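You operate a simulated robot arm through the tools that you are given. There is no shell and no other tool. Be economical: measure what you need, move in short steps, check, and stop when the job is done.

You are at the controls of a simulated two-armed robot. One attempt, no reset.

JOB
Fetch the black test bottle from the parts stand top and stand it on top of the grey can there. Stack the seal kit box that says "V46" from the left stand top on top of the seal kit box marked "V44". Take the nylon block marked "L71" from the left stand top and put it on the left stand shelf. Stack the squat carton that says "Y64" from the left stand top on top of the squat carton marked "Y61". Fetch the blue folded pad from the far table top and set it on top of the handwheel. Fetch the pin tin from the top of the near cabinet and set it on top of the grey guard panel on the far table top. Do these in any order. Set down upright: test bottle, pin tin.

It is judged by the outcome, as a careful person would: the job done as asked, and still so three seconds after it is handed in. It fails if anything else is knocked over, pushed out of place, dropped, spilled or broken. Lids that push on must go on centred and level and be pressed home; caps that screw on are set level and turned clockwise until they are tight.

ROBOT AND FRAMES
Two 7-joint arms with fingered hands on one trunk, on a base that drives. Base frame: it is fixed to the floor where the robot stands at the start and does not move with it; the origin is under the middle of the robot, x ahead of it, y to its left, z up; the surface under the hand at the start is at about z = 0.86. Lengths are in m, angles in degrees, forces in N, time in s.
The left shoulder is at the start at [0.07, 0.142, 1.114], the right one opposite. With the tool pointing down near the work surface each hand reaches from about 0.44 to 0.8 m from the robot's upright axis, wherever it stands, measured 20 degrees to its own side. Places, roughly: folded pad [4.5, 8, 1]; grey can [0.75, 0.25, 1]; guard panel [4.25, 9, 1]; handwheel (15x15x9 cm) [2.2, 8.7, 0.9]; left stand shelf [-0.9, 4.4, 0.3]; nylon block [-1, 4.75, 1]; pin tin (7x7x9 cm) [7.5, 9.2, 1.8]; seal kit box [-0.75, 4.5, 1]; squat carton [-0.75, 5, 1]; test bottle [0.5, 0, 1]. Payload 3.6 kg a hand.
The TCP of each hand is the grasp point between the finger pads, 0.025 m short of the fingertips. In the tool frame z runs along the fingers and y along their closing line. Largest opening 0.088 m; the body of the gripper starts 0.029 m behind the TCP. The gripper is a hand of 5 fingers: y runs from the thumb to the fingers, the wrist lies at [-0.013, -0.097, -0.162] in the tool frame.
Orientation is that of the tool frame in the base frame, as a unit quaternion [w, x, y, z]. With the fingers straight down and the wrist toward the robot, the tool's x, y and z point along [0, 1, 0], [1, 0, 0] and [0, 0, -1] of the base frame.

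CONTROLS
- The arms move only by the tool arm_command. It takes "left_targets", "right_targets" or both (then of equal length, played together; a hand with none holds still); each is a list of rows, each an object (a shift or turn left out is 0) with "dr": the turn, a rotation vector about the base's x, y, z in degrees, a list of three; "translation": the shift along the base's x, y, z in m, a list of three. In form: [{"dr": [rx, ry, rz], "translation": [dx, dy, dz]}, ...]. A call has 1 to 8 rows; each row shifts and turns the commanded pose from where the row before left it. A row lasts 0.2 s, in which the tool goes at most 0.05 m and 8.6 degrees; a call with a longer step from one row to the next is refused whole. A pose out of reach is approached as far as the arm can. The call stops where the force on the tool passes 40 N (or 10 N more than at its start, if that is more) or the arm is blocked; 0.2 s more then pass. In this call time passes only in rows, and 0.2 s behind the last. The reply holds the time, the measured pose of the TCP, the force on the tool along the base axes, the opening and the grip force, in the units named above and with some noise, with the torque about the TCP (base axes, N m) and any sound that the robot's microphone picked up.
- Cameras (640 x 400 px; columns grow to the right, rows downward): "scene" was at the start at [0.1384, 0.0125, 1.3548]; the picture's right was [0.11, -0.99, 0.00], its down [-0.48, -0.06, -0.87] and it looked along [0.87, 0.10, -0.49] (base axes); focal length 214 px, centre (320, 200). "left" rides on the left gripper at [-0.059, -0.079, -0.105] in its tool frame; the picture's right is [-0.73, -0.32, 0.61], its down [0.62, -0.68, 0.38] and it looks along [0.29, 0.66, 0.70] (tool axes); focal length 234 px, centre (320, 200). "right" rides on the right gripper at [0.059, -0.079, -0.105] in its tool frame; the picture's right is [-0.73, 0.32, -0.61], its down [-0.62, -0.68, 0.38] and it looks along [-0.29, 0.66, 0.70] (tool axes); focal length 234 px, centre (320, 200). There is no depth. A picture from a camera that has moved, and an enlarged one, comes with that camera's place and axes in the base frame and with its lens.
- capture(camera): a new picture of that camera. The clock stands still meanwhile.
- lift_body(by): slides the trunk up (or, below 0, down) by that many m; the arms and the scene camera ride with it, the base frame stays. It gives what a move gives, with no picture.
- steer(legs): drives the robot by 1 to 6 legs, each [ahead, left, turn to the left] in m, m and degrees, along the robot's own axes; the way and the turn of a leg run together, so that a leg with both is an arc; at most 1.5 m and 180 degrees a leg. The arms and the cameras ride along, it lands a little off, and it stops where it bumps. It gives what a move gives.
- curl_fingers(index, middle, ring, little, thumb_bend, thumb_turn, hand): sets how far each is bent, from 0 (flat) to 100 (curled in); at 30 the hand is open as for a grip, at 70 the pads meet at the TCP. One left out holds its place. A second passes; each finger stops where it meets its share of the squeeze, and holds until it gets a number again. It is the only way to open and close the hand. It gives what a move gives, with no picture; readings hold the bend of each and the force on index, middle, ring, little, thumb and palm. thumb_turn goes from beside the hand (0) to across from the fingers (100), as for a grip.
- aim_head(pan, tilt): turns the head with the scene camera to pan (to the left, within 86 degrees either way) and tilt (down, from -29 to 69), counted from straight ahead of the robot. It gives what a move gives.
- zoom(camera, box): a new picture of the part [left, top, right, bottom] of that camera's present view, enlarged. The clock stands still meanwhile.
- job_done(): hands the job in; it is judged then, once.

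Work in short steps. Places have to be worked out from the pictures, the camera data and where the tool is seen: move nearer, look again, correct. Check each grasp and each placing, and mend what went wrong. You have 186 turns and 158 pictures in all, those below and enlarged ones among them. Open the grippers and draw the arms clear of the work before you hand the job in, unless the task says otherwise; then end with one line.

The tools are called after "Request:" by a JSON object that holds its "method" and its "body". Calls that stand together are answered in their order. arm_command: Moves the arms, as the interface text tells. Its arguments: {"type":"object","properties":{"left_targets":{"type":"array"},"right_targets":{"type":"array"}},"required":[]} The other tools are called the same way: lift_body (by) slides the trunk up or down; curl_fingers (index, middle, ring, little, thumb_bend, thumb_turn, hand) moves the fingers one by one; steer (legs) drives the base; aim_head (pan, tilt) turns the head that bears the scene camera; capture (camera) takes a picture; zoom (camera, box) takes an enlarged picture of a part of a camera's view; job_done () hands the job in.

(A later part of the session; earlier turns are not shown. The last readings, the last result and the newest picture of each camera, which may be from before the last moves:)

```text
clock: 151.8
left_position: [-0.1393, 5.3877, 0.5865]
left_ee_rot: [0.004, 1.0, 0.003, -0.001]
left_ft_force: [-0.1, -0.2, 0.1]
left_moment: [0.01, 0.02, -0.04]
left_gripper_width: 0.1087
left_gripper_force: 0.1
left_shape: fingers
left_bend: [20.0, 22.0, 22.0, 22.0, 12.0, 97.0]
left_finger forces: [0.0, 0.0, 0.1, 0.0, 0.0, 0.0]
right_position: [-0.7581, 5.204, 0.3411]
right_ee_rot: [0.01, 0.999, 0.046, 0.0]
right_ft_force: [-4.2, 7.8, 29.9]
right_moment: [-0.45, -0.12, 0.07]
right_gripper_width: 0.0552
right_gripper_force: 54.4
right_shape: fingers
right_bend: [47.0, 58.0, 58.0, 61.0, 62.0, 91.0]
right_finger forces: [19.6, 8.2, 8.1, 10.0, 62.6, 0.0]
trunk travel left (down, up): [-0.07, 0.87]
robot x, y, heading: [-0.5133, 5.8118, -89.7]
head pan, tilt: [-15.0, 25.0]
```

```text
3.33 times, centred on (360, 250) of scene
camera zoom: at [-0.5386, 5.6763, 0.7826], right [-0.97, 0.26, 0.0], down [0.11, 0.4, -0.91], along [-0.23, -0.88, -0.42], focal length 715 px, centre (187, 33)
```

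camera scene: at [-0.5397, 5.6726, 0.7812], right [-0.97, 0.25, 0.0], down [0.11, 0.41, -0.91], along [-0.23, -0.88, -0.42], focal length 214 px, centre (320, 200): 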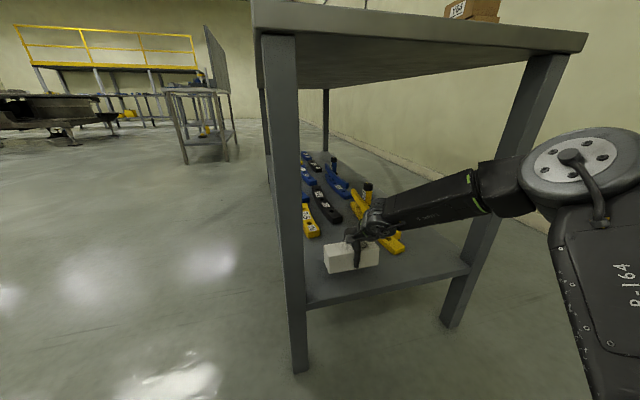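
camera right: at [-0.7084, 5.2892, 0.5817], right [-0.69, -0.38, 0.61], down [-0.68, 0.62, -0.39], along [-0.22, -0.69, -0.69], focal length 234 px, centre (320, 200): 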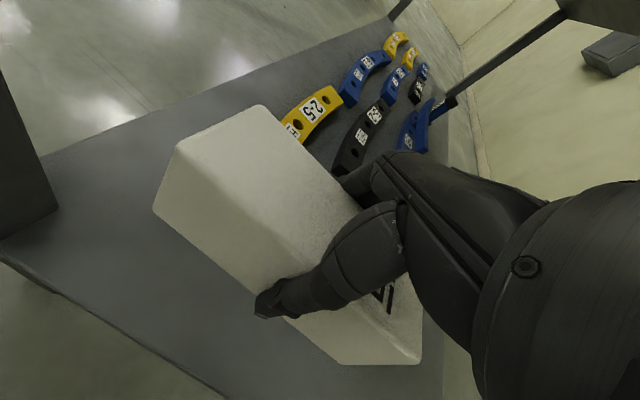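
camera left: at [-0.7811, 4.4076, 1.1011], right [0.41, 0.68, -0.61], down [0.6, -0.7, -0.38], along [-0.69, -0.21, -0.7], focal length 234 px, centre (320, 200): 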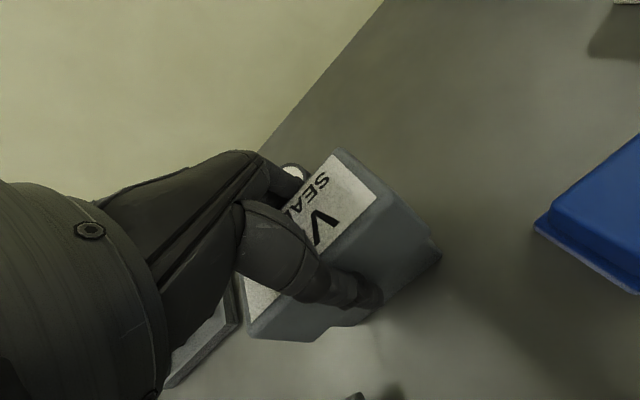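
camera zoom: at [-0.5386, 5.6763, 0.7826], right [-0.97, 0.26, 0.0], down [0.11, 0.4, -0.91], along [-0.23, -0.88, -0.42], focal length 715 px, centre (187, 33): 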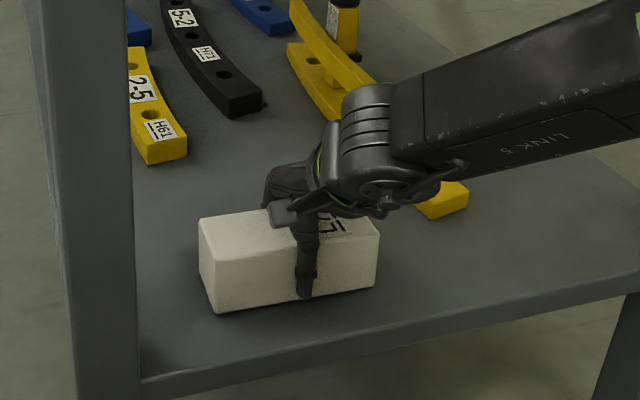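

The block is on the shelf. I ease up, release, lift, and back out.

Request:
{"method": "arm_command", "body": {"right_targets": [{"translation": [0, 0, 0.005]}]}}

Request:
{"method": "curl_fingers", "body": {"hand": "right", "index": 18, "middle": 20, "ring": 20, "little": 20, "thumb_bend": 10}}

Request:
{"method": "arm_command", "body": {"right_targets": [{"translation": [0, 0, 0.02]}, {"translation": [0, 0, 0.04]}, {"translation": [0, 0, 0.04]}, {"translation": [0, 0, 0.03]}]}}

Request:
{"method": "zoom", "body": {"camera": "scene", "box": [280, 190, 440, 310]}}

```text
clock: 152.2
left_position: [-0.1395, 5.3873, 0.5869]
left_ee_rot: [0.001, 1.0, 0.003, 0.0]
left_ft_force: [0.1, 0.1, 0.6]
left_moment: [0.01, 0.02, -0.01]
left_gripper_width: 0.1087
left_gripper_force: 0.0
left_shape: fingers
left_bend: [20.0, 22.0, 22.0, 22.0, 12.0, 97.0]
left_finger forces: [0.1, 0.1, 0.1, 0.0, 0.0, 0.0]
right_position: [-0.759, 5.2042, 0.34]
right_ee_rot: [0.006, 0.999, 0.046, 0.001]
right_ft_force: [-2.2, 0.6, 15.3]
right_moment: [-0.46, -0.13, 0.05]
right_gripper_width: 0.0549
right_gripper_force: 51.1
right_shape: fingers
right_bend: [47.0, 58.0, 58.0, 61.0, 62.0, 91.0]
right_finger forces: [20.4, 8.2, 8.2, 10.3, 53.7, 0.0]
trunk travel left (down, up): [-0.07, 0.87]
robot x, y, heading: [-0.5168, 5.8107, -89.4]
head pan, tilt: [-15.0, 25.0]
```

```text
clock: 153.2
left_position: [-0.1396, 5.3866, 0.5854]
left_ee_rot: [0.001, 1.0, 0.002, 0.0]
left_ft_force: [0.7, -0.4, 0.3]
left_moment: [-0.02, 0.04, 0.0]
left_gripper_width: 0.1085
left_gripper_force: 0.0
left_shape: fingers
left_bend: [20.0, 22.0, 22.0, 22.0, 12.0, 97.0]
left_finger forces: [0.0, 0.0, 0.0, 0.1, 0.1, 0.0]
right_position: [-0.7609, 5.2036, 0.338]
right_ee_rot: [0.005, 0.999, 0.047, 0.001]
right_ft_force: [-0.6, 0.7, -0.5]
right_moment: [0.0, 0.01, 0.0]
right_gripper_width: 0.1114
right_gripper_force: 0.0
right_shape: fingers
right_bend: [18.0, 20.0, 20.0, 20.0, 10.0, 97.0]
right_finger forces: [0.0, 0.0, 0.1, 0.1, 0.1, 0.0]
trunk travel left (down, up): [-0.07, 0.87]
robot x, y, heading: [-0.5149, 5.8081, -89.9]
head pan, tilt: [-15.0, 25.0]
```

```text
clock: 154.2
left_position: [-0.1386, 5.3854, 0.5857]
left_ee_rot: [0.001, 1.0, 0.002, 0.0]
left_ft_force: [0.6, -0.4, -0.5]
left_moment: [-0.03, -0.01, -0.03]
left_gripper_width: 0.1085
left_gripper_force: 0.2
left_shape: fingers
left_bend: [20.0, 22.0, 22.0, 22.0, 12.0, 97.0]
left_finger forces: [0.0, 0.1, 0.0, 0.0, 0.1, 0.1]
right_position: [-0.7584, 5.2026, 0.4674]
right_ee_rot: [0.004, 0.999, 0.047, 0.002]
right_ft_force: [-0.2, 0.5, -0.1]
right_moment: [-0.01, 0.01, -0.01]
right_gripper_width: 0.1116
right_gripper_force: 0.0
right_shape: fingers
right_bend: [18.0, 20.0, 20.0, 20.0, 10.0, 97.0]
right_finger forces: [0.0, 0.1, 0.0, 0.0, 0.0, 0.1]
trunk travel left (down, up): [-0.07, 0.87]
robot x, y, heading: [-0.5113, 5.8123, -89.9]
head pan, tilt: [-15.0, 25.0]
```

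```text
3.33 times, centred on (360, 250) of scene
camera zoom: at [-0.5395, 5.6731, 0.7812], right [-0.97, 0.25, 0.0], down [0.11, 0.41, -0.91], along [-0.23, -0.88, -0.42], focal length 715 px, centre (187, 33)
```

zoom: 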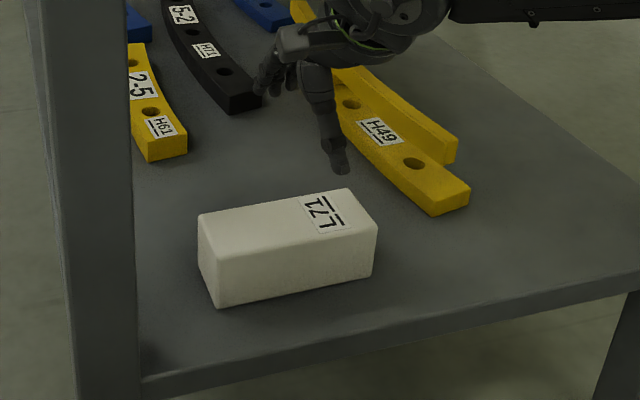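

L71 is on the shelf. I back out, raise the trunk, tuck the right hand, and turn toward the far area.

Request:
{"method": "steer", "body": {"legs": [[-0.6, 0, 0]]}}

Request:
{"method": "lift_body", "body": {"by": 0.4}}

Request:
{"method": "lift_body", "body": {"by": 0.25}}

Request:
{"method": "arm_command", "body": {"right_targets": [{"translation": [0, 0.045, 0.02]}, {"translation": [0, 0.045, 0.02]}, {"translation": [0, 0.045, 0.02]}, {"translation": [0, 0.045, 0.02]}]}}

Request:
{"method": "steer", "body": {"legs": [[0, 0, 130]]}}

Request:
{"method": "aim_head", "body": {"pan": 0, "tilt": 12}}

Request:
{"method": "capture", "body": {"camera": "scene"}}

```text
clock: 157.6
left_position: [-0.1403, 5.9943, 0.5857]
left_ee_rot: [0.001, 1.0, 0.011, 0.0]
left_ft_force: [0.0, 1.4, -0.5]
left_moment: [0.0, 0.0, 0.03]
left_gripper_width: 0.1087
left_gripper_force: 0.0
left_shape: fingers
left_bend: [20.0, 22.0, 22.0, 22.0, 12.0, 97.0]
left_finger forces: [0.0, 0.1, 0.0, 0.0, 0.1, 0.0]
right_position: [-0.7568, 5.8021, 0.4668]
right_ee_rot: [0.005, 0.998, 0.055, 0.001]
right_ft_force: [0.2, 0.0, -0.5]
right_moment: [0.0, 0.01, -0.03]
right_gripper_width: 0.1115
right_gripper_force: 0.0
right_shape: fingers
right_bend: [18.0, 20.0, 20.0, 20.0, 10.0, 97.0]
right_finger forces: [0.0, 0.0, 0.0, 0.0, 0.0, 0.0]
trunk travel left (down, up): [-0.07, 0.87]
robot x, y, heading: [-0.5206, 6.4139, -89.0]
head pan, tilt: [-15.0, 25.0]
```

```text
clock: 161.4
left_position: [-0.1394, 5.9941, 0.9853]
left_ee_rot: [0.001, 1.0, 0.01, 0.001]
left_ft_force: [0.1, 0.5, -0.5]
left_moment: [0.01, -0.03, 0.01]
left_gripper_width: 0.1086
left_gripper_force: 0.0
left_shape: fingers
left_bend: [20.0, 22.0, 22.0, 22.0, 12.0, 97.0]
left_finger forces: [0.1, 0.0, 0.0, 0.0, 0.1, 0.1]
right_position: [-0.7565, 5.8003, 0.8679]
right_ee_rot: [0.005, 0.998, 0.055, 0.001]
right_ft_force: [0.3, -0.8, -0.1]
right_moment: [-0.03, -0.05, 0.02]
right_gripper_width: 0.1113
right_gripper_force: 0.1
right_shape: fingers
right_bend: [18.0, 20.0, 20.0, 20.0, 10.0, 97.0]
right_finger forces: [0.1, 0.1, 0.0, 0.0, 0.0, 0.0]
trunk travel left (down, up): [-0.47, 0.47]
robot x, y, heading: [-0.5223, 6.4134, -89.2]
head pan, tilt: [-15.0, 25.0]
```

```text
clock: 164.0
left_position: [-0.1395, 5.9943, 1.2361]
left_ee_rot: [0.0, 1.0, 0.011, 0.0]
left_ft_force: [-0.7, 0.0, -0.4]
left_moment: [-0.03, -0.01, 0.0]
left_gripper_width: 0.1086
left_gripper_force: 0.1
left_shape: fingers
left_bend: [20.0, 22.0, 22.0, 22.0, 12.0, 97.0]
left_finger forces: [0.0, 0.0, 0.0, 0.1, 0.1, 0.0]
right_position: [-0.7561, 5.801, 1.1181]
right_ee_rot: [0.005, 0.998, 0.055, 0.001]
right_ft_force: [0.3, -0.1, -0.1]
right_moment: [-0.03, 0.0, 0.0]
right_gripper_width: 0.1117
right_gripper_force: 0.0
right_shape: fingers
right_bend: [18.0, 20.0, 20.0, 20.0, 10.0, 97.0]
right_finger forces: [0.1, 0.1, 0.0, 0.0, 0.0, 0.0]
trunk travel left (down, up): [-0.72, 0.22]
robot x, y, heading: [-0.521, 6.4101, -88.9]
head pan, tilt: [-15.0, 25.0]
```

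```text
clock: 165.0
left_position: [-0.1418, 5.9974, 1.2372]
left_ee_rot: [0.002, 1.0, 0.01, 0.001]
left_ft_force: [0.3, 0.1, 0.3]
left_moment: [-0.03, -0.06, -0.01]
left_gripper_width: 0.1088
left_gripper_force: 0.2
left_shape: fingers
left_bend: [20.0, 22.0, 22.0, 22.0, 12.0, 97.0]
left_finger forces: [0.0, 0.1, 0.1, 0.0, 0.1, 0.1]
right_position: [-0.7566, 5.9848, 1.1975]
right_ee_rot: [0.006, 0.998, 0.054, 0.001]
right_ft_force: [0.2, 0.8, -0.4]
right_moment: [-0.02, 0.02, -0.01]
right_gripper_width: 0.1116
right_gripper_force: 0.1
right_shape: fingers
right_bend: [18.0, 20.0, 20.0, 20.0, 10.0, 97.0]
right_finger forces: [0.0, 0.0, 0.0, 0.0, 0.0, 0.0]
trunk travel left (down, up): [-0.72, 0.22]
robot x, y, heading: [-0.5206, 6.4114, -88.8]
head pan, tilt: [-15.0, 25.0]
```

```text
clock: 170.8
left_position: [-0.449, 6.9742, 1.2359]
left_ee_rot: [0.001, 0.41, 0.912, 0.001]
left_ft_force: [0.2, -0.2, 0.2]
left_moment: [-0.04, -0.02, -0.01]
left_gripper_width: 0.1087
left_gripper_force: 0.0
left_shape: fingers
left_bend: [20.0, 22.0, 22.0, 22.0, 12.0, 97.0]
left_finger forces: [0.1, 0.0, 0.1, 0.0, 0.1, 0.0]
right_position: [-0.0399, 6.5143, 1.1965]
right_ee_rot: [0.001, 0.37, 0.929, 0.004]
right_ft_force: [-0.1, 0.5, -0.2]
right_moment: [-0.01, 0.01, 0.02]
right_gripper_width: 0.1116
right_gripper_force: 0.1
right_shape: fingers
right_bend: [18.0, 20.0, 20.0, 20.0, 10.0, 97.0]
right_finger forces: [0.1, 0.0, 0.1, 0.0, 0.0, 0.0]
trunk travel left (down, up): [-0.72, 0.22]
robot x, y, heading: [-0.5191, 6.4158, 41.4]
head pan, tilt: [-15.0, 25.0]
```

```text
clock: 171.6
left_position: [-0.4497, 6.9745, 1.2348]
left_ee_rot: [0.0, 0.41, 0.912, 0.001]
left_ft_force: [0.1, -0.1, 0.0]
left_moment: [0.02, -0.01, -0.03]
left_gripper_width: 0.1088
left_gripper_force: 0.1
left_shape: fingers
left_bend: [20.0, 22.0, 22.0, 22.0, 12.0, 97.0]
left_finger forces: [0.0, 0.0, 0.1, 0.1, 0.0, 0.0]
right_position: [-0.041, 6.5139, 1.1967]
right_ee_rot: [0.001, 0.369, 0.929, 0.004]
right_ft_force: [-0.2, 0.1, 0.5]
right_moment: [-0.04, 0.0, -0.02]
right_gripper_width: 0.1117
right_gripper_force: 0.1
right_shape: fingers
right_bend: [18.0, 20.0, 20.0, 20.0, 10.0, 97.0]
right_finger forces: [0.0, 0.1, 0.0, 0.0, 0.0, 0.0]
trunk travel left (down, up): [-0.72, 0.22]
robot x, y, heading: [-0.5222, 6.4121, 41.2]
head pan, tilt: [0.0, 12.0]
```

```text
62 pictures are left
camera scene: at [-0.4162, 6.5099, 1.4523], right [0.66, -0.75, 0.0], down [-0.16, -0.14, -0.98], along [0.73, 0.65, -0.21], focal length 214 px, centre (320, 200)
```

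scene: 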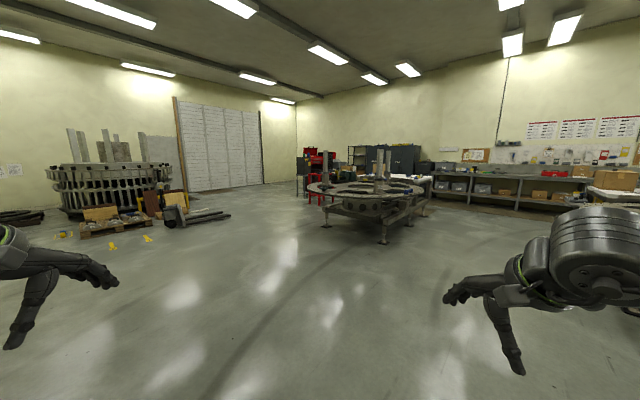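

I zoom in on the area ahead with the handwheel, far table and cabinets.

Request:
{"method": "zoom", "body": {"camera": "scene", "box": [290, 130, 450, 250]}}

```text
3.33 times, centred on (370, 190) of scene
camera zoom: at [-0.4162, 6.5099, 1.4523], right [0.66, -0.75, 0.0], down [-0.16, -0.14, -0.98], along [0.73, 0.65, -0.21], focal length 715 px, centre (153, 233)
```

zoom: 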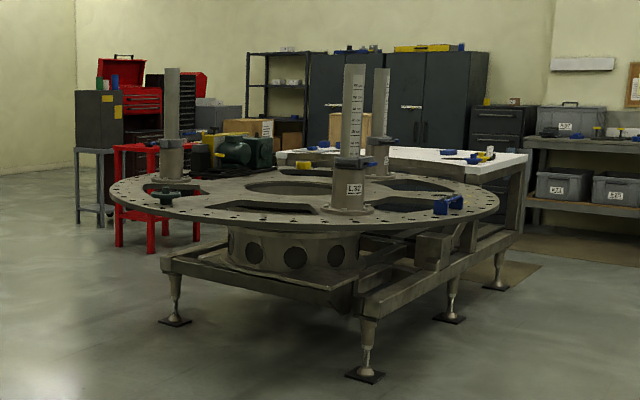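

The round table's centre is about (3.1, 8.55), r≈1, with the white-topped far table behind it. I drive along y≈6.45 to x≈4.3 and face +y.

Request:
{"method": "steer", "body": {"legs": [[0, 0, -41], [1.5, 0, 0], [1.5, 0, 0], [1.5, 0, 0], [0, 0, 80]]}}

Request:
{"method": "aim_head", "body": {"pan": 0, "tilt": 20}}

Request:
{"method": "capture", "body": {"camera": "scene"}}

```text
clock: 198.3
left_position: [3.6856, 6.8832, 1.2357]
left_ee_rot: [0.0, 0.09, 0.996, 0.001]
left_ft_force: [0.1, 0.3, 0.0]
left_moment: [-0.04, 0.03, 0.01]
left_gripper_width: 0.1085
left_gripper_force: 0.0
left_shape: fingers
left_bend: [20.0, 22.0, 22.0, 22.0, 12.0, 97.0]
left_finger forces: [0.1, 0.0, 0.1, 0.0, 0.0, 0.0]
right_position: [4.2919, 6.7729, 1.1962]
right_ee_rot: [-0.001, 0.045, 0.999, 0.005]
right_ft_force: [-0.3, -0.7, -0.2]
right_moment: [0.0, 0.01, 0.01]
right_gripper_width: 0.1116
right_gripper_force: 0.0
right_shape: fingers
right_bend: [18.0, 20.0, 20.0, 20.0, 10.0, 97.0]
right_finger forces: [0.1, 0.0, 0.0, 0.0, 0.1, 0.0]
trunk travel left (down, up): [-0.72, 0.22]
robot x, y, heading: [3.9799, 6.3993, 79.6]
head pan, tilt: [0.0, 12.0]
```

```text
clock: 199.0
left_position: [3.6852, 6.8834, 1.2352]
left_ee_rot: [-0.001, 0.09, 0.996, 0.0]
left_ft_force: [0.3, 0.3, 0.0]
left_moment: [-0.02, 0.02, 0.01]
left_gripper_width: 0.1087
left_gripper_force: 0.1
left_shape: fingers
left_bend: [20.0, 22.0, 22.0, 22.0, 12.0, 97.0]
left_finger forces: [0.0, 0.0, 0.0, 0.0, 0.0, 0.0]
right_position: [4.2924, 6.7728, 1.1967]
right_ee_rot: [-0.001, 0.045, 0.999, 0.004]
right_ft_force: [0.4, -0.3, -0.4]
right_moment: [-0.02, -0.02, -0.01]
right_gripper_width: 0.1118
right_gripper_force: 0.0
right_shape: fingers
right_bend: [18.0, 20.0, 20.0, 20.0, 10.0, 97.0]
right_finger forces: [0.0, 0.1, 0.1, 0.0, 0.1, 0.1]
trunk travel left (down, up): [-0.72, 0.22]
robot x, y, heading: [3.9735, 6.3933, 79.7]
head pan, tilt: [0.0, 20.0]
```

```text
60 pictures are left
camera scene: at [3.9997, 6.54, 1.4394], right [0.98, -0.18, 0.0], down [-0.06, -0.34, -0.94], along [0.17, 0.92, -0.34], focal length 214 px, centre (320, 200)
```

scene: 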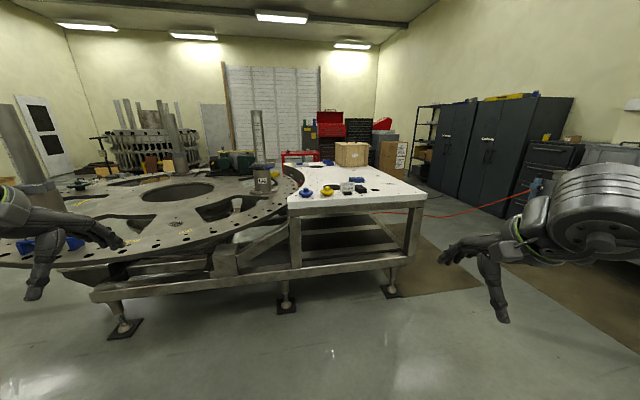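

I zoom in on the white table and the cabinets.

Request:
{"method": "zoom", "body": {"camera": "scene", "box": [270, 130, 440, 235]}}

Request:
{"method": "zoom", "body": {"camera": "scene", "box": [400, 80, 600, 205]}}

```text
3.76 times, centred on (355, 182) of scene
camera zoom: at [3.9997, 6.54, 1.4394], right [0.98, -0.18, 0.0], down [-0.06, -0.34, -0.94], along [0.17, 0.92, -0.34], focal length 807 px, centre (188, 266)
```

zoom: 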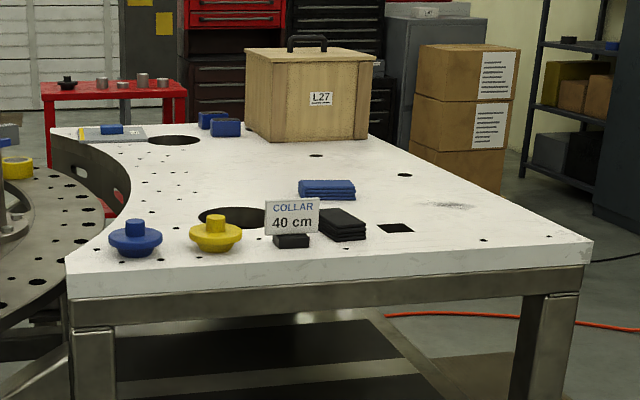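

```text
3.20 times, centred on (500, 142) of scene
camera zoom: at [3.9997, 6.54, 1.4394], right [0.98, -0.18, 0.0], down [-0.06, -0.34, -0.94], along [0.17, 0.92, -0.34], focal length 686 px, centre (-256, 384)
```

zoom: 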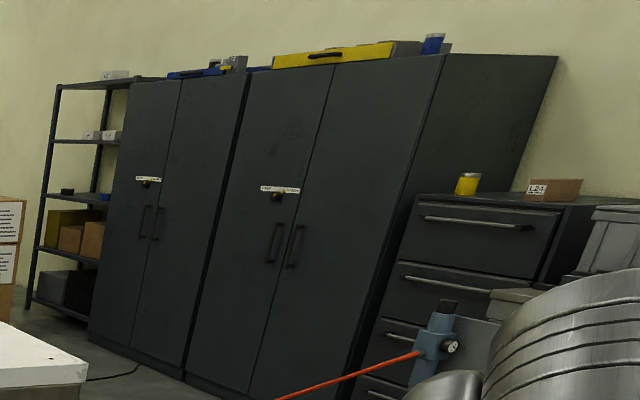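

The blue pad is at about (4.64, 8.25), the guard panel is the grey plate at the far-left corner near (4.22, 9.15), and the pin tin is the blue tin on top of the near cabinet. I drive up to the table's front edge.

Request:
{"method": "steer", "body": {"legs": [[0, 0, 10.3], [1.05, -0.45, 0]]}}

Request:
{"method": "aim_head", "body": {"pan": -8, "tilt": 35}}

Request:
{"method": "capture", "body": {"camera": "scene"}}

```text
clock: 205.5
left_position: [4.0399, 7.8536, 1.2351]
left_ee_rot: [0.0, -0.009, 1.0, 0.001]
left_ft_force: [0.0, 0.2, -0.2]
left_moment: [-0.01, -0.04, -0.01]
left_gripper_width: 0.1084
left_gripper_force: 0.1
left_shape: fingers
left_bend: [20.0, 22.0, 22.0, 22.0, 12.0, 97.0]
left_finger forces: [0.1, 0.0, 0.0, 0.0, 0.1, 0.0]
right_position: [4.6552, 7.8647, 1.1974]
right_ee_rot: [-0.001, -0.053, 0.999, 0.005]
right_ft_force: [1.3, -0.1, -0.5]
right_moment: [0.02, 0.01, 0.0]
right_gripper_width: 0.1116
right_gripper_force: 0.0
right_shape: fingers
right_bend: [18.0, 20.0, 20.0, 20.0, 10.0, 97.0]
right_finger forces: [0.2, 0.0, 0.1, 0.1, 0.0, 0.0]
trunk travel left (down, up): [-0.72, 0.22]
robot x, y, heading: [4.42, 7.4366, 90.9]
head pan, tilt: [0.0, 20.0]
```

```text
clock: 206.3
left_position: [4.04, 7.854, 1.235]
left_ee_rot: [0.0, -0.008, 1.0, 0.0]
left_ft_force: [0.3, -0.5, -0.2]
left_moment: [0.03, 0.01, 0.0]
left_gripper_width: 0.1087
left_gripper_force: 0.0
left_shape: fingers
left_bend: [20.0, 22.0, 22.0, 22.0, 12.0, 97.0]
left_finger forces: [0.0, 0.1, 0.0, 0.1, 0.1, 0.0]
right_position: [4.6557, 7.8646, 1.1972]
right_ee_rot: [-0.002, -0.053, 0.999, 0.005]
right_ft_force: [-0.1, 0.7, 0.1]
right_moment: [0.0, -0.02, 0.01]
right_gripper_width: 0.1115
right_gripper_force: 0.1
right_shape: fingers
right_bend: [18.0, 20.0, 20.0, 20.0, 10.0, 97.0]
right_finger forces: [0.0, 0.0, 0.1, 0.0, 0.0, 0.1]
trunk travel left (down, up): [-0.72, 0.22]
robot x, y, heading: [4.419, 7.4335, 90.7]
head pan, tilt: [-8.0, 35.0]
```

```text
57 pictures are left
camera scene: at [4.4281, 7.5738, 1.4155], right [0.99, -0.12, 0.0], down [-0.07, -0.57, -0.82], along [0.1, 0.81, -0.57], focal length 214 px, centre (320, 200)
```

scene: 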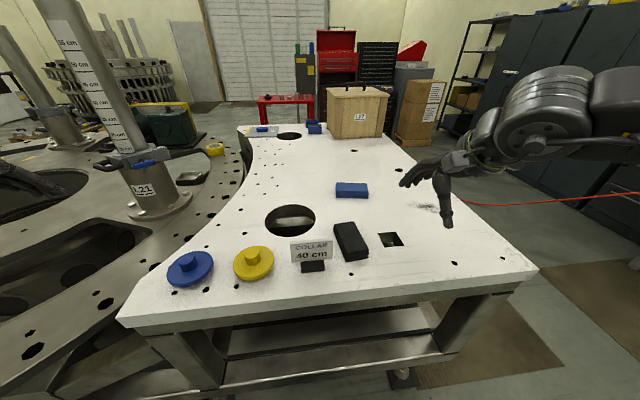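

I take the right hand's view to triangulate the pad.

Request:
{"method": "capture", "body": {"camera": "right"}}

Request:
{"method": "zoom", "body": {"camera": "scene", "box": [290, 160, 450, 280]}}

```text
56 pictures are left
camera right: at [4.6069, 7.7794, 1.302], right [0.69, 0.39, 0.61], down [0.69, -0.61, -0.39], along [0.22, 0.69, -0.69], focal length 234 px, centre (320, 200)
```

right: 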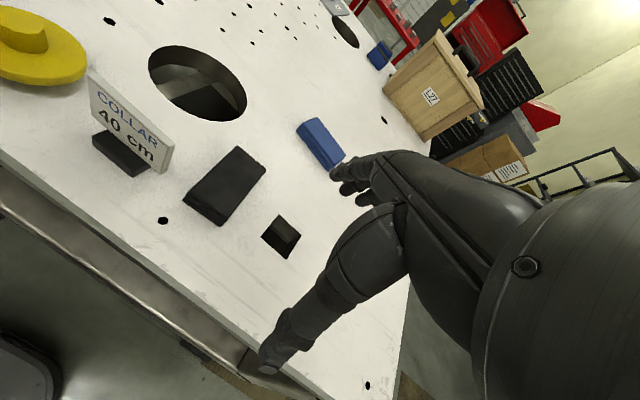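

```text
3.33 times, centred on (370, 220) of scene
camera zoom: at [4.4281, 7.5738, 1.4155], right [0.99, -0.12, 0.0], down [-0.07, -0.57, -0.82], along [0.1, 0.81, -0.57], focal length 715 px, centre (153, 133)
```

zoom: 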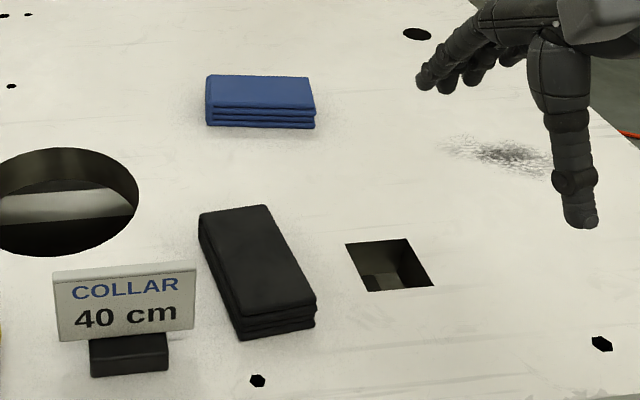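

Triangulated: pad centre ≈(4.632, 8.243), top ≈0.98, about 12.5×8.6×2.8 cm, yaw ≈−9°. I drive 0.19 closer and bring the right hand above it, turning −15°.

Request:
{"method": "steer", "body": {"legs": [[0.19, 0, -0.7]]}}

Request:
{"method": "arm_command", "body": {"right_targets": [{"dr": [0, 0, -7.5], "translation": [-0.01, 0.045, 0]}, {"dr": [0, 0, -7.5], "translation": [-0.01, 0.045, 0]}, {"translation": [0, 0.045, 0]}, {"translation": [0, 0.04, -0.02]}, {"translation": [0, 0, -0.04]}]}}

Request:
{"method": "capture", "body": {"camera": "right"}}

Request:
{"method": "zoom", "body": {"camera": "scene", "box": [290, 160, 450, 280]}}

```text
clock: 207.8
left_position: [4.0419, 8.0472, 1.2364]
left_ee_rot: [0.0, -0.003, 1.0, 0.002]
left_ft_force: [0.4, -0.9, -0.1]
left_moment: [-0.03, -0.03, 0.01]
left_gripper_width: 0.1084
left_gripper_force: 0.1
left_shape: fingers
left_bend: [20.0, 22.0, 22.0, 22.0, 12.0, 97.0]
left_finger forces: [0.0, 0.0, 0.0, 0.0, 0.0, 0.0]
right_position: [4.6566, 8.0533, 1.1979]
right_ee_rot: [-0.001, -0.049, 0.999, 0.005]
right_ft_force: [0.5, 0.2, 0.2]
right_moment: [-0.06, 0.0, -0.03]
right_gripper_width: 0.1116
right_gripper_force: 0.0
right_shape: fingers
right_bend: [18.0, 20.0, 20.0, 20.0, 10.0, 97.0]
right_finger forces: [0.1, 0.1, 0.0, 0.0, 0.1, 0.0]
trunk travel left (down, up): [-0.72, 0.22]
robot x, y, heading: [4.4185, 7.6252, 90.1]
head pan, tilt: [-8.0, 35.0]
```

```text
clock: 209.0
left_position: [4.0405, 8.0476, 1.2364]
left_ee_rot: [0.0, -0.004, 1.0, 0.001]
left_ft_force: [-0.1, 0.2, -0.5]
left_moment: [0.04, 0.02, -0.07]
left_gripper_width: 0.1083
left_gripper_force: 0.1
left_shape: fingers
left_bend: [20.0, 22.0, 22.0, 22.0, 12.0, 97.0]
left_finger forces: [0.0, 0.0, 0.1, 0.0, 0.0, 0.0]
right_position: [4.6358, 8.2292, 1.1381]
right_ee_rot: [0.0, 0.082, 0.997, 0.005]
right_ft_force: [-0.5, 0.0, 0.2]
right_moment: [0.0, -0.02, 0.01]
right_gripper_width: 0.1118
right_gripper_force: 0.1
right_shape: fingers
right_bend: [18.0, 20.0, 20.0, 20.0, 10.0, 97.0]
right_finger forces: [0.1, 0.0, 0.0, 0.0, 0.0, 0.1]
trunk travel left (down, up): [-0.72, 0.22]
robot x, y, heading: [4.418, 7.6275, 90.6]
head pan, tilt: [-8.0, 35.0]
```

```text
54 pictures are left
camera right: at [4.5661, 8.1601, 1.2432], right [0.77, 0.19, 0.61], down [0.5, -0.77, -0.39], along [0.39, 0.61, -0.69], focal length 234 px, centre (320, 200)
```

right: 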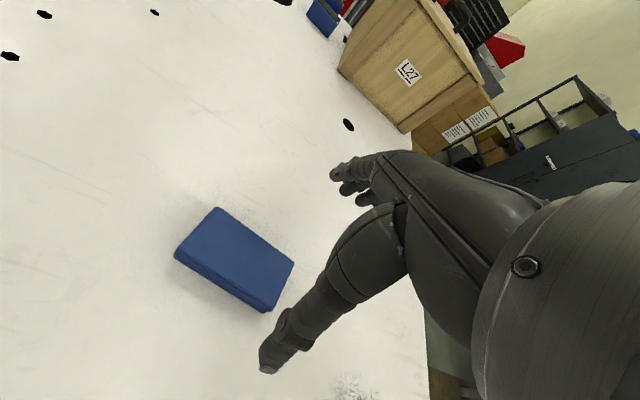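

```text
3.33 times, centred on (370, 220) of scene
camera zoom: at [4.4263, 7.7654, 1.4156], right [0.99, -0.13, 0.0], down [-0.07, -0.57, -0.82], along [0.11, 0.81, -0.57], focal length 715 px, centre (153, 133)
```

zoom: 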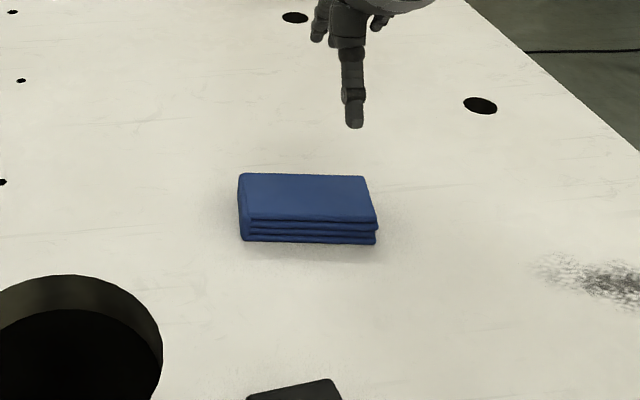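

The pad is really about 11.7×6.3 cm, centred at (4.637, 8.259), yaw −9° (matching the hand). I pre-shape the hand to ~8 cm so the fingertips can go low, and descend partway.

Request:
{"method": "curl_fingers", "body": {"hand": "right", "index": 32, "middle": 32, "ring": 32, "little": 32, "thumb_bend": 32}}

Request:
{"method": "arm_command", "body": {"right_targets": [{"translation": [0.001, 0.03, 0]}, {"translation": [0, 0, -0.045]}, {"translation": [0, 0, -0.045]}, {"translation": [0, 0, -0.025]}]}}

Request:
{"method": "capture", "body": {"camera": "right"}}

Request:
{"method": "zoom", "body": {"camera": "scene", "box": [310, 150, 430, 240]}}

```text
clock: 210.0
left_position: [4.0415, 8.0484, 1.2342]
left_ee_rot: [0.001, -0.004, 1.0, 0.0]
left_ft_force: [0.0, 0.2, 0.3]
left_moment: [-0.01, 0.02, -0.03]
left_gripper_width: 0.1087
left_gripper_force: 0.0
left_shape: fingers
left_bend: [20.0, 22.0, 22.0, 22.0, 12.0, 97.0]
left_finger forces: [0.0, 0.0, 0.1, 0.0, 0.1, 0.0]
right_position: [4.6378, 8.2293, 1.1381]
right_ee_rot: [0.0, 0.083, 0.997, 0.006]
right_ft_force: [-0.3, 0.1, -0.7]
right_moment: [-0.02, -0.01, -0.01]
right_gripper_width: 0.0813
right_gripper_force: 0.1
right_shape: fingers
right_bend: [32.0, 32.0, 32.0, 32.0, 32.0, 97.0]
right_finger forces: [0.1, 0.0, 0.0, 0.0, 0.0, 0.0]
trunk travel left (down, up): [-0.72, 0.22]
robot x, y, heading: [4.4166, 7.6298, 90.5]
head pan, tilt: [-8.0, 35.0]
```

```text
clock: 211.0
left_position: [4.0413, 8.0488, 1.2345]
left_ee_rot: [0.0, -0.004, 1.0, 0.001]
left_ft_force: [0.4, 0.3, 0.6]
left_moment: [0.0, 0.03, -0.04]
left_gripper_width: 0.1085
left_gripper_force: 0.0
left_shape: fingers
left_bend: [20.0, 22.0, 22.0, 22.0, 12.0, 97.0]
left_finger forces: [0.0, 0.0, 0.0, 0.0, 0.0, 0.1]
right_position: [4.6374, 8.2587, 1.0226]
right_ee_rot: [-0.001, 0.082, 0.997, 0.004]
right_ft_force: [-0.6, -0.1, 0.2]
right_moment: [0.01, 0.02, 0.01]
right_gripper_width: 0.081
right_gripper_force: 0.0
right_shape: fingers
right_bend: [32.0, 32.0, 32.0, 32.0, 32.0, 97.0]
right_finger forces: [0.0, 0.0, 0.0, 0.0, 0.0, 0.1]
trunk travel left (down, up): [-0.72, 0.22]
robot x, y, heading: [4.4198, 7.625, 90.4]
head pan, tilt: [-8.0, 35.0]
```

```text
52 pictures are left
camera right: at [4.5662, 8.1902, 1.1286], right [0.77, 0.19, 0.61], down [0.5, -0.77, -0.39], along [0.39, 0.61, -0.69], focal length 234 px, centre (320, 200)
```

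right: 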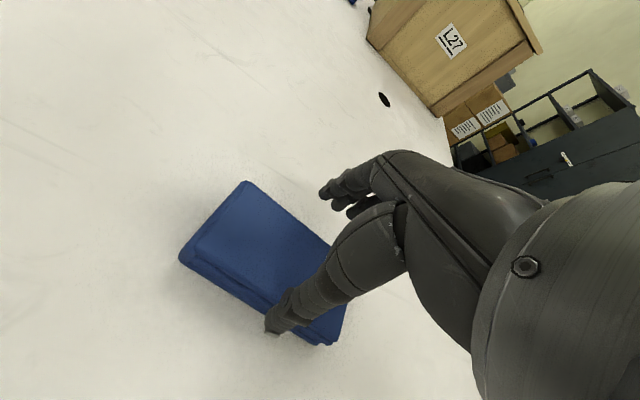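

```text
4.44 times, centred on (370, 195) of scene
camera zoom: at [4.4268, 7.7667, 1.4154], right [0.99, -0.13, 0.0], down [-0.07, -0.57, -0.82], along [0.11, 0.81, -0.57], focal length 953 px, centre (98, 222)
```

zoom: 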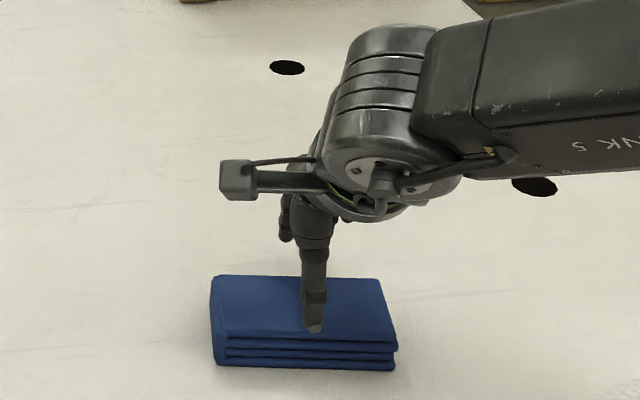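

The thumb is barely clear of the pad's front edge. I open the thumb slightly, shift −5 mm in y, and descend in small steps.

Request:
{"method": "curl_fingers", "body": {"hand": "right", "thumb_bend": 25}}

Request:
{"method": "arm_command", "body": {"right_targets": [{"translation": [0, -0.005, -0.01]}, {"translation": [0, 0, -0.01]}, {"translation": [0, 0, -0.006]}]}}

Request:
{"method": "zoom", "body": {"camera": "scene", "box": [310, 150, 430, 240]}}

```text
clock: 212.0
left_position: [4.0412, 8.0487, 1.2348]
left_ee_rot: [0.0, -0.004, 1.0, 0.0]
left_ft_force: [-0.1, 0.7, 0.0]
left_moment: [0.0, -0.02, 0.0]
left_gripper_width: 0.1086
left_gripper_force: 0.2
left_shape: fingers
left_bend: [20.0, 22.0, 22.0, 22.0, 12.0, 97.0]
left_finger forces: [0.0, 0.1, 0.0, 0.0, 0.1, 0.0]
right_position: [4.6353, 8.2587, 1.0245]
right_ee_rot: [-0.001, 0.082, 0.997, 0.005]
right_ft_force: [-0.8, 0.4, 1.0]
right_moment: [-0.01, 0.01, -0.02]
right_gripper_width: 0.086
right_gripper_force: 0.0
right_shape: fingers
right_bend: [32.0, 32.0, 32.0, 32.0, 25.0, 97.0]
right_finger forces: [0.0, 0.0, 0.0, 0.0, 0.1, 0.0]
trunk travel left (down, up): [-0.72, 0.22]
robot x, y, heading: [4.4169, 7.6241, 90.5]
head pan, tilt: [-8.0, 35.0]
```

```text
clock: 212.8
left_position: [4.0415, 8.0482, 1.2351]
left_ee_rot: [0.0, -0.004, 1.0, 0.001]
left_ft_force: [0.5, 0.0, -0.4]
left_moment: [0.01, -0.01, -0.01]
left_gripper_width: 0.1087
left_gripper_force: 0.0
left_shape: fingers
left_bend: [20.0, 22.0, 22.0, 22.0, 12.0, 97.0]
left_finger forces: [0.0, 0.1, 0.0, 0.1, 0.1, 0.0]
right_position: [4.6375, 8.253, 0.9961]
right_ee_rot: [0.001, 0.082, 0.997, 0.005]
right_ft_force: [-1.1, -1.1, 0.0]
right_moment: [0.02, -0.02, 0.0]
right_gripper_width: 0.086
right_gripper_force: 0.0
right_shape: fingers
right_bend: [32.0, 32.0, 32.0, 32.0, 25.0, 97.0]
right_finger forces: [0.0, 0.0, 0.0, 0.0, 0.0, 0.0]
trunk travel left (down, up): [-0.72, 0.22]
robot x, y, heading: [4.4194, 7.6253, 90.3]
head pan, tilt: [-8.0, 35.0]
```

```text
4.44 times, centred on (370, 195) of scene
camera zoom: at [4.4267, 7.7658, 1.4155], right [0.99, -0.13, 0.0], down [-0.07, -0.57, -0.82], along [0.11, 0.81, -0.57], focal length 953 px, centre (98, 222)
```

zoom: 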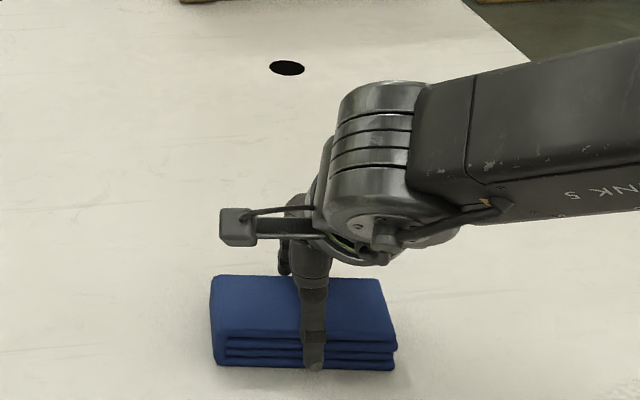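

Thumb is now just in front of the pad's front face, with no contact. I go on down 4+3 mm and close.

Request:
{"method": "arm_command", "body": {"right_targets": [{"translation": [0, -0.001, -0.004]}, {"translation": [0, 0, -0.003]}]}}

Request:
{"method": "curl_fingers", "body": {"hand": "right", "index": 70, "middle": 70, "ring": 70, "little": 70, "thumb_bend": 70}}

Request:
{"method": "arm_command", "body": {"right_targets": [{"translation": [0, 0, 0.015]}, {"translation": [0, 0, 0.03]}, {"translation": [0, 0, 0.04]}]}}

Request:
{"method": "zoom", "body": {"camera": "scene", "box": [290, 120, 450, 240]}}

Request:
{"method": "capture", "body": {"camera": "right"}}

```text
clock: 213.4
left_position: [4.0424, 8.0496, 1.2343]
left_ee_rot: [0.001, -0.005, 1.0, 0.001]
left_ft_force: [0.0, 0.1, -0.5]
left_moment: [0.0, 0.0, -0.04]
left_gripper_width: 0.1086
left_gripper_force: 0.0
left_shape: fingers
left_bend: [20.0, 22.0, 22.0, 22.0, 12.0, 97.0]
left_finger forces: [0.0, 0.0, 0.0, 0.0, 0.1, 0.0]
right_position: [4.6381, 8.253, 0.989]
right_ee_rot: [-0.001, 0.082, 0.997, 0.004]
right_ft_force: [0.0, 0.3, -0.4]
right_moment: [-0.03, 0.02, 0.0]
right_gripper_width: 0.0863
right_gripper_force: 0.1
right_shape: fingers
right_bend: [32.0, 32.0, 32.0, 32.0, 25.0, 97.0]
right_finger forces: [0.0, 0.0, 0.0, 0.0, 0.1, 0.0]
trunk travel left (down, up): [-0.72, 0.22]
robot x, y, heading: [4.4182, 7.627, 90.4]
head pan, tilt: [-8.0, 35.0]
```

```text
clock: 214.4
left_position: [4.0405, 8.0491, 1.2352]
left_ee_rot: [0.0, -0.005, 1.0, 0.0]
left_ft_force: [-0.2, 1.2, -0.2]
left_moment: [0.01, 0.0, 0.03]
left_gripper_width: 0.1083
left_gripper_force: 0.0
left_shape: fingers
left_bend: [20.0, 22.0, 22.0, 22.0, 12.0, 97.0]
left_finger forces: [0.0, 0.1, 0.0, 0.0, 0.0, 0.0]
right_position: [4.6371, 8.253, 0.9906]
right_ee_rot: [-0.001, 0.081, 0.997, 0.005]
right_ft_force: [-0.6, 1.0, 0.2]
right_moment: [0.09, 0.05, -0.01]
right_gripper_width: 0.0632
right_gripper_force: 23.7
right_shape: fingers
right_bend: [56.0, 61.0, 62.0, 65.0, 31.0, 91.0]
right_finger forces: [8.2, 6.9, 4.9, 4.3, 23.7, 0.1]
trunk travel left (down, up): [-0.72, 0.22]
robot x, y, heading: [4.4188, 7.6275, 90.7]
head pan, tilt: [-8.0, 35.0]
```

```text
clock: 215.2
left_position: [4.0408, 8.0484, 1.2349]
left_ee_rot: [0.0, -0.005, 1.0, 0.001]
left_ft_force: [-1.1, 0.7, 0.2]
left_moment: [0.0, -0.02, -0.01]
left_gripper_width: 0.1088
left_gripper_force: 0.1
left_shape: fingers
left_bend: [20.0, 22.0, 22.0, 22.0, 12.0, 97.0]
left_finger forces: [0.0, 0.0, 0.0, 0.0, 0.0, 0.0]
right_position: [4.6376, 8.2527, 1.0756]
right_ee_rot: [-0.001, 0.081, 0.997, 0.005]
right_ft_force: [0.9, -0.1, -0.1]
right_moment: [0.04, -0.01, 0.02]
right_gripper_width: 0.0628
right_gripper_force: 23.7
right_shape: fingers
right_bend: [57.0, 61.0, 62.0, 65.0, 31.0, 91.0]
right_finger forces: [7.8, 6.7, 5.0, 4.5, 23.5, 0.0]
trunk travel left (down, up): [-0.72, 0.22]
robot x, y, heading: [4.4196, 7.6253, 90.3]
head pan, tilt: [-8.0, 35.0]
```

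```text
3.33 times, centred on (370, 180) of scene
camera zoom: at [4.4263, 7.7649, 1.4155], right [0.99, -0.13, 0.0], down [-0.07, -0.57, -0.82], along [0.11, 0.81, -0.57], focal length 715 px, centre (153, 267)
```

zoom: 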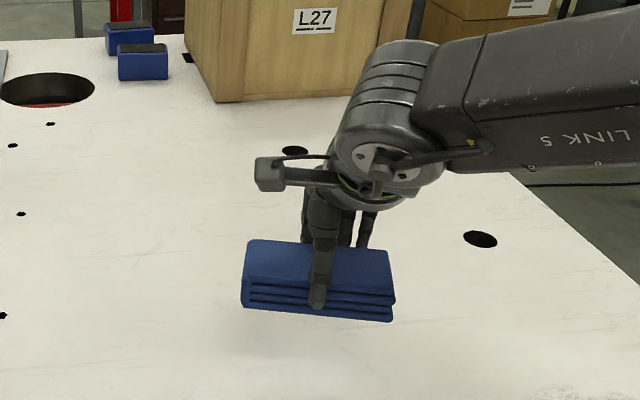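

```text
48 pictures are left
camera right: at [4.5673, 8.1832, 1.1806], right [0.77, 0.19, 0.61], down [0.5, -0.77, -0.39], along [0.39, 0.61, -0.69], focal length 234 px, centre (320, 200)
```

right: 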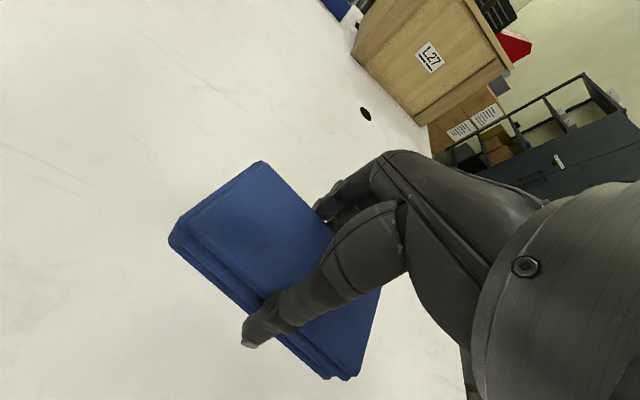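

The pad is held. I raise it, back away, and drive around to the −x side of the round table.

Request:
{"method": "arm_command", "body": {"right_targets": [{"translation": [0, -0.02, 0.04]}, {"translation": [0, -0.02, 0.04]}]}}

Request:
{"method": "steer", "body": {"legs": [[-0.9, 0, 0], [0, 1.5, 0], [0, 1.5, 0], [0, 0.2, 0], [1.5, 0, 0]]}}

Request:
{"method": "steer", "body": {"legs": [[0.7, 0, 0], [0, 0, -90]]}}

Request:
{"method": "aim_head", "body": {"pan": -5, "tilt": 28}}

Request:
{"method": "capture", "body": {"camera": "scene"}}

```text
clock: 215.8
left_position: [4.0403, 8.0474, 1.2369]
left_ee_rot: [0.0, -0.005, 1.0, 0.002]
left_ft_force: [1.3, -0.3, -0.4]
left_moment: [-0.01, 0.02, -0.01]
left_gripper_width: 0.1083
left_gripper_force: 0.0
left_shape: fingers
left_bend: [20.0, 22.0, 22.0, 22.0, 12.0, 97.0]
left_finger forces: [0.0, 0.0, 0.0, 0.0, 0.0, 0.0]
right_position: [4.6341, 8.2094, 1.157]
right_ee_rot: [-0.001, 0.082, 0.997, 0.005]
right_ft_force: [-0.2, 0.1, 0.8]
right_moment: [0.01, 0.01, 0.04]
right_gripper_width: 0.0632
right_gripper_force: 23.5
right_shape: fingers
right_bend: [57.0, 61.0, 62.0, 65.0, 31.0, 91.0]
right_finger forces: [7.9, 6.5, 5.0, 4.3, 23.3, 0.0]
trunk travel left (down, up): [-0.72, 0.22]
robot x, y, heading: [4.416, 7.6245, 90.6]
head pan, tilt: [-8.0, 35.0]
```

```text
clock: 242.7
left_position: [0.7681, 8.5289, 1.236]
left_ee_rot: [0.0, -0.02, 1.0, 0.001]
left_ft_force: [-0.6, -0.3, -0.1]
left_moment: [-0.02, -0.01, -0.01]
left_gripper_width: 0.1084
left_gripper_force: 0.1
left_shape: fingers
left_bend: [20.0, 22.0, 22.0, 22.0, 12.0, 97.0]
left_finger forces: [0.0, 0.1, 0.1, 0.1, 0.2, 0.0]
right_position: [1.356, 8.7098, 1.1558]
right_ee_rot: [0.0, 0.068, 0.998, 0.005]
right_ft_force: [-0.5, 0.7, 0.8]
right_moment: [0.04, 0.02, -0.04]
right_gripper_width: 0.0628
right_gripper_force: 23.6
right_shape: fingers
right_bend: [57.0, 61.0, 62.0, 65.0, 31.0, 91.0]
right_finger forces: [7.9, 6.5, 4.7, 4.1, 23.2, 0.0]
trunk travel left (down, up): [-0.72, 0.22]
robot x, y, heading: [1.1587, 8.1182, 92.1]
head pan, tilt: [-8.0, 35.0]
```

```text
clock: 250.4
left_position: [1.5499, 9.1973, 1.2355]
left_ee_rot: [0.0, 0.701, 0.713, 0.001]
left_ft_force: [-0.4, 0.3, 0.0]
left_moment: [-0.01, -0.03, -0.01]
left_gripper_width: 0.1084
left_gripper_force: 0.0
left_shape: fingers
left_bend: [20.0, 22.0, 22.0, 22.0, 12.0, 97.0]
left_finger forces: [0.0, 0.0, 0.0, 0.0, 0.1, 0.0]
right_position: [1.717, 8.6037, 1.1563]
right_ee_rot: [0.005, 0.761, 0.649, 0.004]
right_ft_force: [0.1, -0.8, -1.2]
right_moment: [-0.01, -0.03, 0.03]
right_gripper_width: 0.0629
right_gripper_force: 22.4
right_shape: fingers
right_bend: [57.0, 62.0, 62.0, 66.0, 31.0, 91.0]
right_finger forces: [7.6, 6.3, 4.6, 4.0, 22.3, 0.0]
trunk travel left (down, up): [-0.72, 0.22]
robot x, y, heading: [1.1274, 8.815, 0.9]
head pan, tilt: [-8.0, 35.0]
```

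```text
clock: 251.1
left_position: [1.551, 9.1974, 1.2348]
left_ee_rot: [0.0, 0.701, 0.713, 0.001]
left_ft_force: [-0.3, 0.1, 0.2]
left_moment: [0.0, 0.0, -0.02]
left_gripper_width: 0.1085
left_gripper_force: 0.1
left_shape: fingers
left_bend: [20.0, 22.0, 22.0, 22.0, 12.0, 97.0]
left_finger forces: [0.1, 0.0, 0.0, 0.0, 0.0, 0.1]
right_position: [1.7167, 8.6035, 1.1558]
right_ee_rot: [0.003, 0.76, 0.649, 0.004]
right_ft_force: [-0.4, 0.6, -0.9]
right_moment: [0.01, -0.01, -0.01]
right_gripper_width: 0.0625
right_gripper_force: 22.3
right_shape: fingers
right_bend: [57.0, 62.0, 62.0, 66.0, 31.0, 91.0]
right_finger forces: [7.6, 6.4, 4.7, 4.0, 22.3, 0.0]
trunk travel left (down, up): [-0.72, 0.22]
robot x, y, heading: [1.1287, 8.8211, 1.0]
head pan, tilt: [-5.0, 28.0]
```

```text
47 pictures are left
camera scene: at [1.2686, 8.8137, 1.4264], right [-0.07, -1.0, 0.0], down [-0.47, 0.03, -0.88], along [0.88, -0.06, -0.47], focal length 214 px, centre (320, 200)
```

scene: 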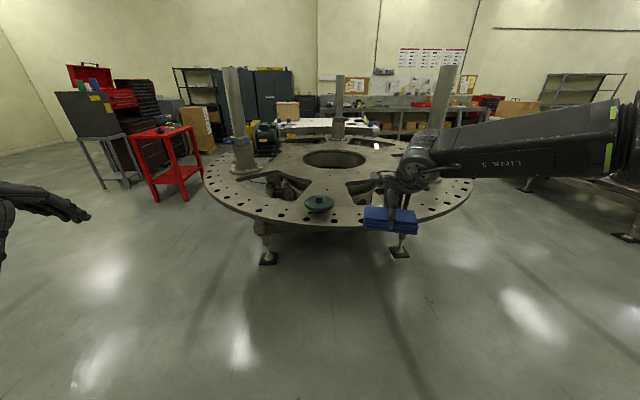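

The handwheel is at about (2.21, 8.75). I zoom to see its shape.

Request:
{"method": "zoom", "body": {"camera": "scene", "box": [270, 160, 370, 240]}}

```text
5.00 times, centred on (320, 200) of scene
camera zoom: at [1.2686, 8.8137, 1.4264], right [-0.07, -1.0, 0.0], down [-0.47, 0.03, -0.88], along [0.88, -0.06, -0.47], focal length 1072 px, centre (320, 200)
```

zoom: 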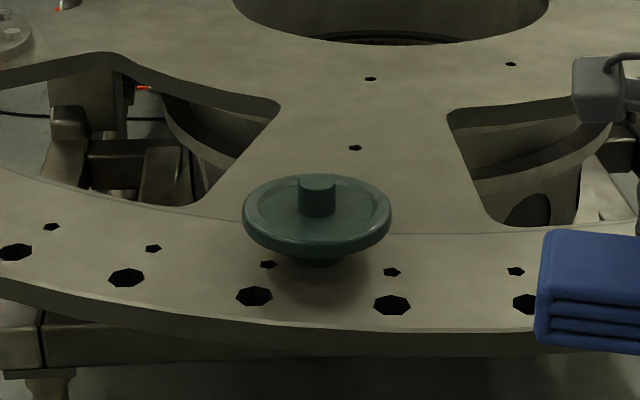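

The pad must balance on the hub, so I need precision. I drive closer and use two cameras.

Request:
{"method": "steer", "body": {"legs": [[0.42, 0.14, -1]]}}

Request:
{"method": "aim_head", "body": {"pan": -12, "tilt": 36}}

Request:
{"method": "zoom", "body": {"camera": "scene", "box": [250, 130, 410, 250]}}

Request:
{"method": "capture", "body": {"camera": "right"}}

```text
clock: 253.8
left_position: [1.9742, 9.3303, 1.2357]
left_ee_rot: [0.0, 0.709, 0.705, 0.0]
left_ft_force: [0.8, 0.1, -0.4]
left_moment: [0.0, 0.01, 0.0]
left_gripper_width: 0.1083
left_gripper_force: 0.1
left_shape: fingers
left_bend: [20.0, 22.0, 22.0, 22.0, 12.0, 97.0]
left_finger forces: [0.1, 0.0, 0.0, 0.1, 0.0, 0.0]
right_position: [2.1295, 8.7346, 1.1559]
right_ee_rot: [0.003, 0.766, 0.642, 0.004]
right_ft_force: [-0.2, 1.0, -1.0]
right_moment: [0.01, 0.01, 0.01]
right_gripper_width: 0.0625
right_gripper_force: 22.7
right_shape: fingers
right_bend: [57.0, 62.0, 62.0, 66.0, 31.0, 91.0]
right_finger forces: [7.6, 6.3, 4.6, 4.1, 22.4, 0.0]
trunk travel left (down, up): [-0.72, 0.22]
robot x, y, heading: [1.5512, 8.9583, -0.5]
head pan, tilt: [-5.0, 28.0]
```

```text
clock: 254.5
left_position: [1.9756, 9.3303, 1.2341]
left_ee_rot: [0.0, 0.709, 0.705, 0.0]
left_ft_force: [0.0, -0.2, 0.2]
left_moment: [-0.02, -0.02, -0.01]
left_gripper_width: 0.1085
left_gripper_force: 0.0
left_shape: fingers
left_bend: [20.0, 22.0, 22.0, 22.0, 12.0, 97.0]
left_finger forces: [0.0, 0.0, 0.1, 0.0, 0.0, 0.0]
right_position: [2.1299, 8.7338, 1.1548]
right_ee_rot: [0.003, 0.767, 0.641, 0.004]
right_ft_force: [-0.2, 0.3, -0.7]
right_moment: [0.03, -0.01, 0.0]
right_gripper_width: 0.0627
right_gripper_force: 22.5
right_shape: fingers
right_bend: [57.0, 62.0, 62.0, 66.0, 31.0, 91.0]
right_finger forces: [7.5, 6.3, 4.7, 4.1, 22.3, 0.0]
trunk travel left (down, up): [-0.72, 0.22]
robot x, y, heading: [1.5481, 8.9598, -0.5]
head pan, tilt: [-12.0, 36.0]
```

```text
3.33 times, centred on (330, 190) of scene
camera zoom: at [1.6814, 8.9433, 1.4139], right [-0.21, -0.98, 0.0], down [-0.57, 0.12, -0.81], along [0.79, -0.17, -0.59], focal length 715 px, centre (287, 233)
```

zoom: 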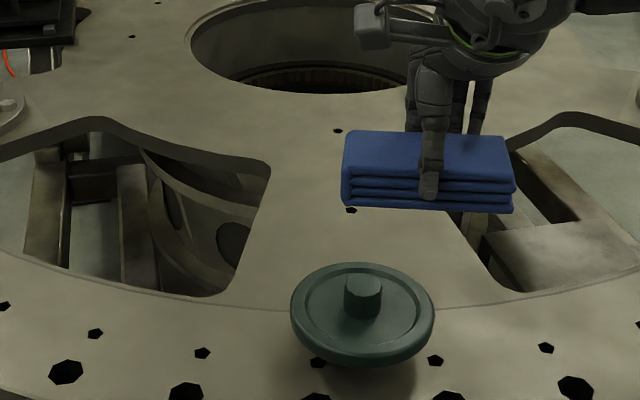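

```text
44 pictures are left
camera right: at [2.0626, 8.806, 1.2604], right [0.18, -0.77, 0.61], down [-0.78, -0.49, -0.39], along [0.6, -0.4, -0.69], focal length 234 px, centre (320, 200)
```

right: 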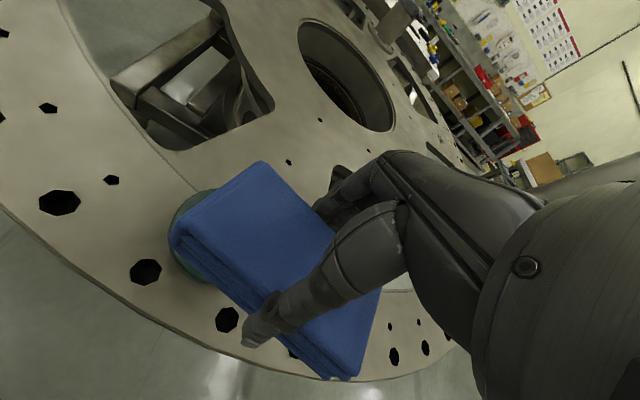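

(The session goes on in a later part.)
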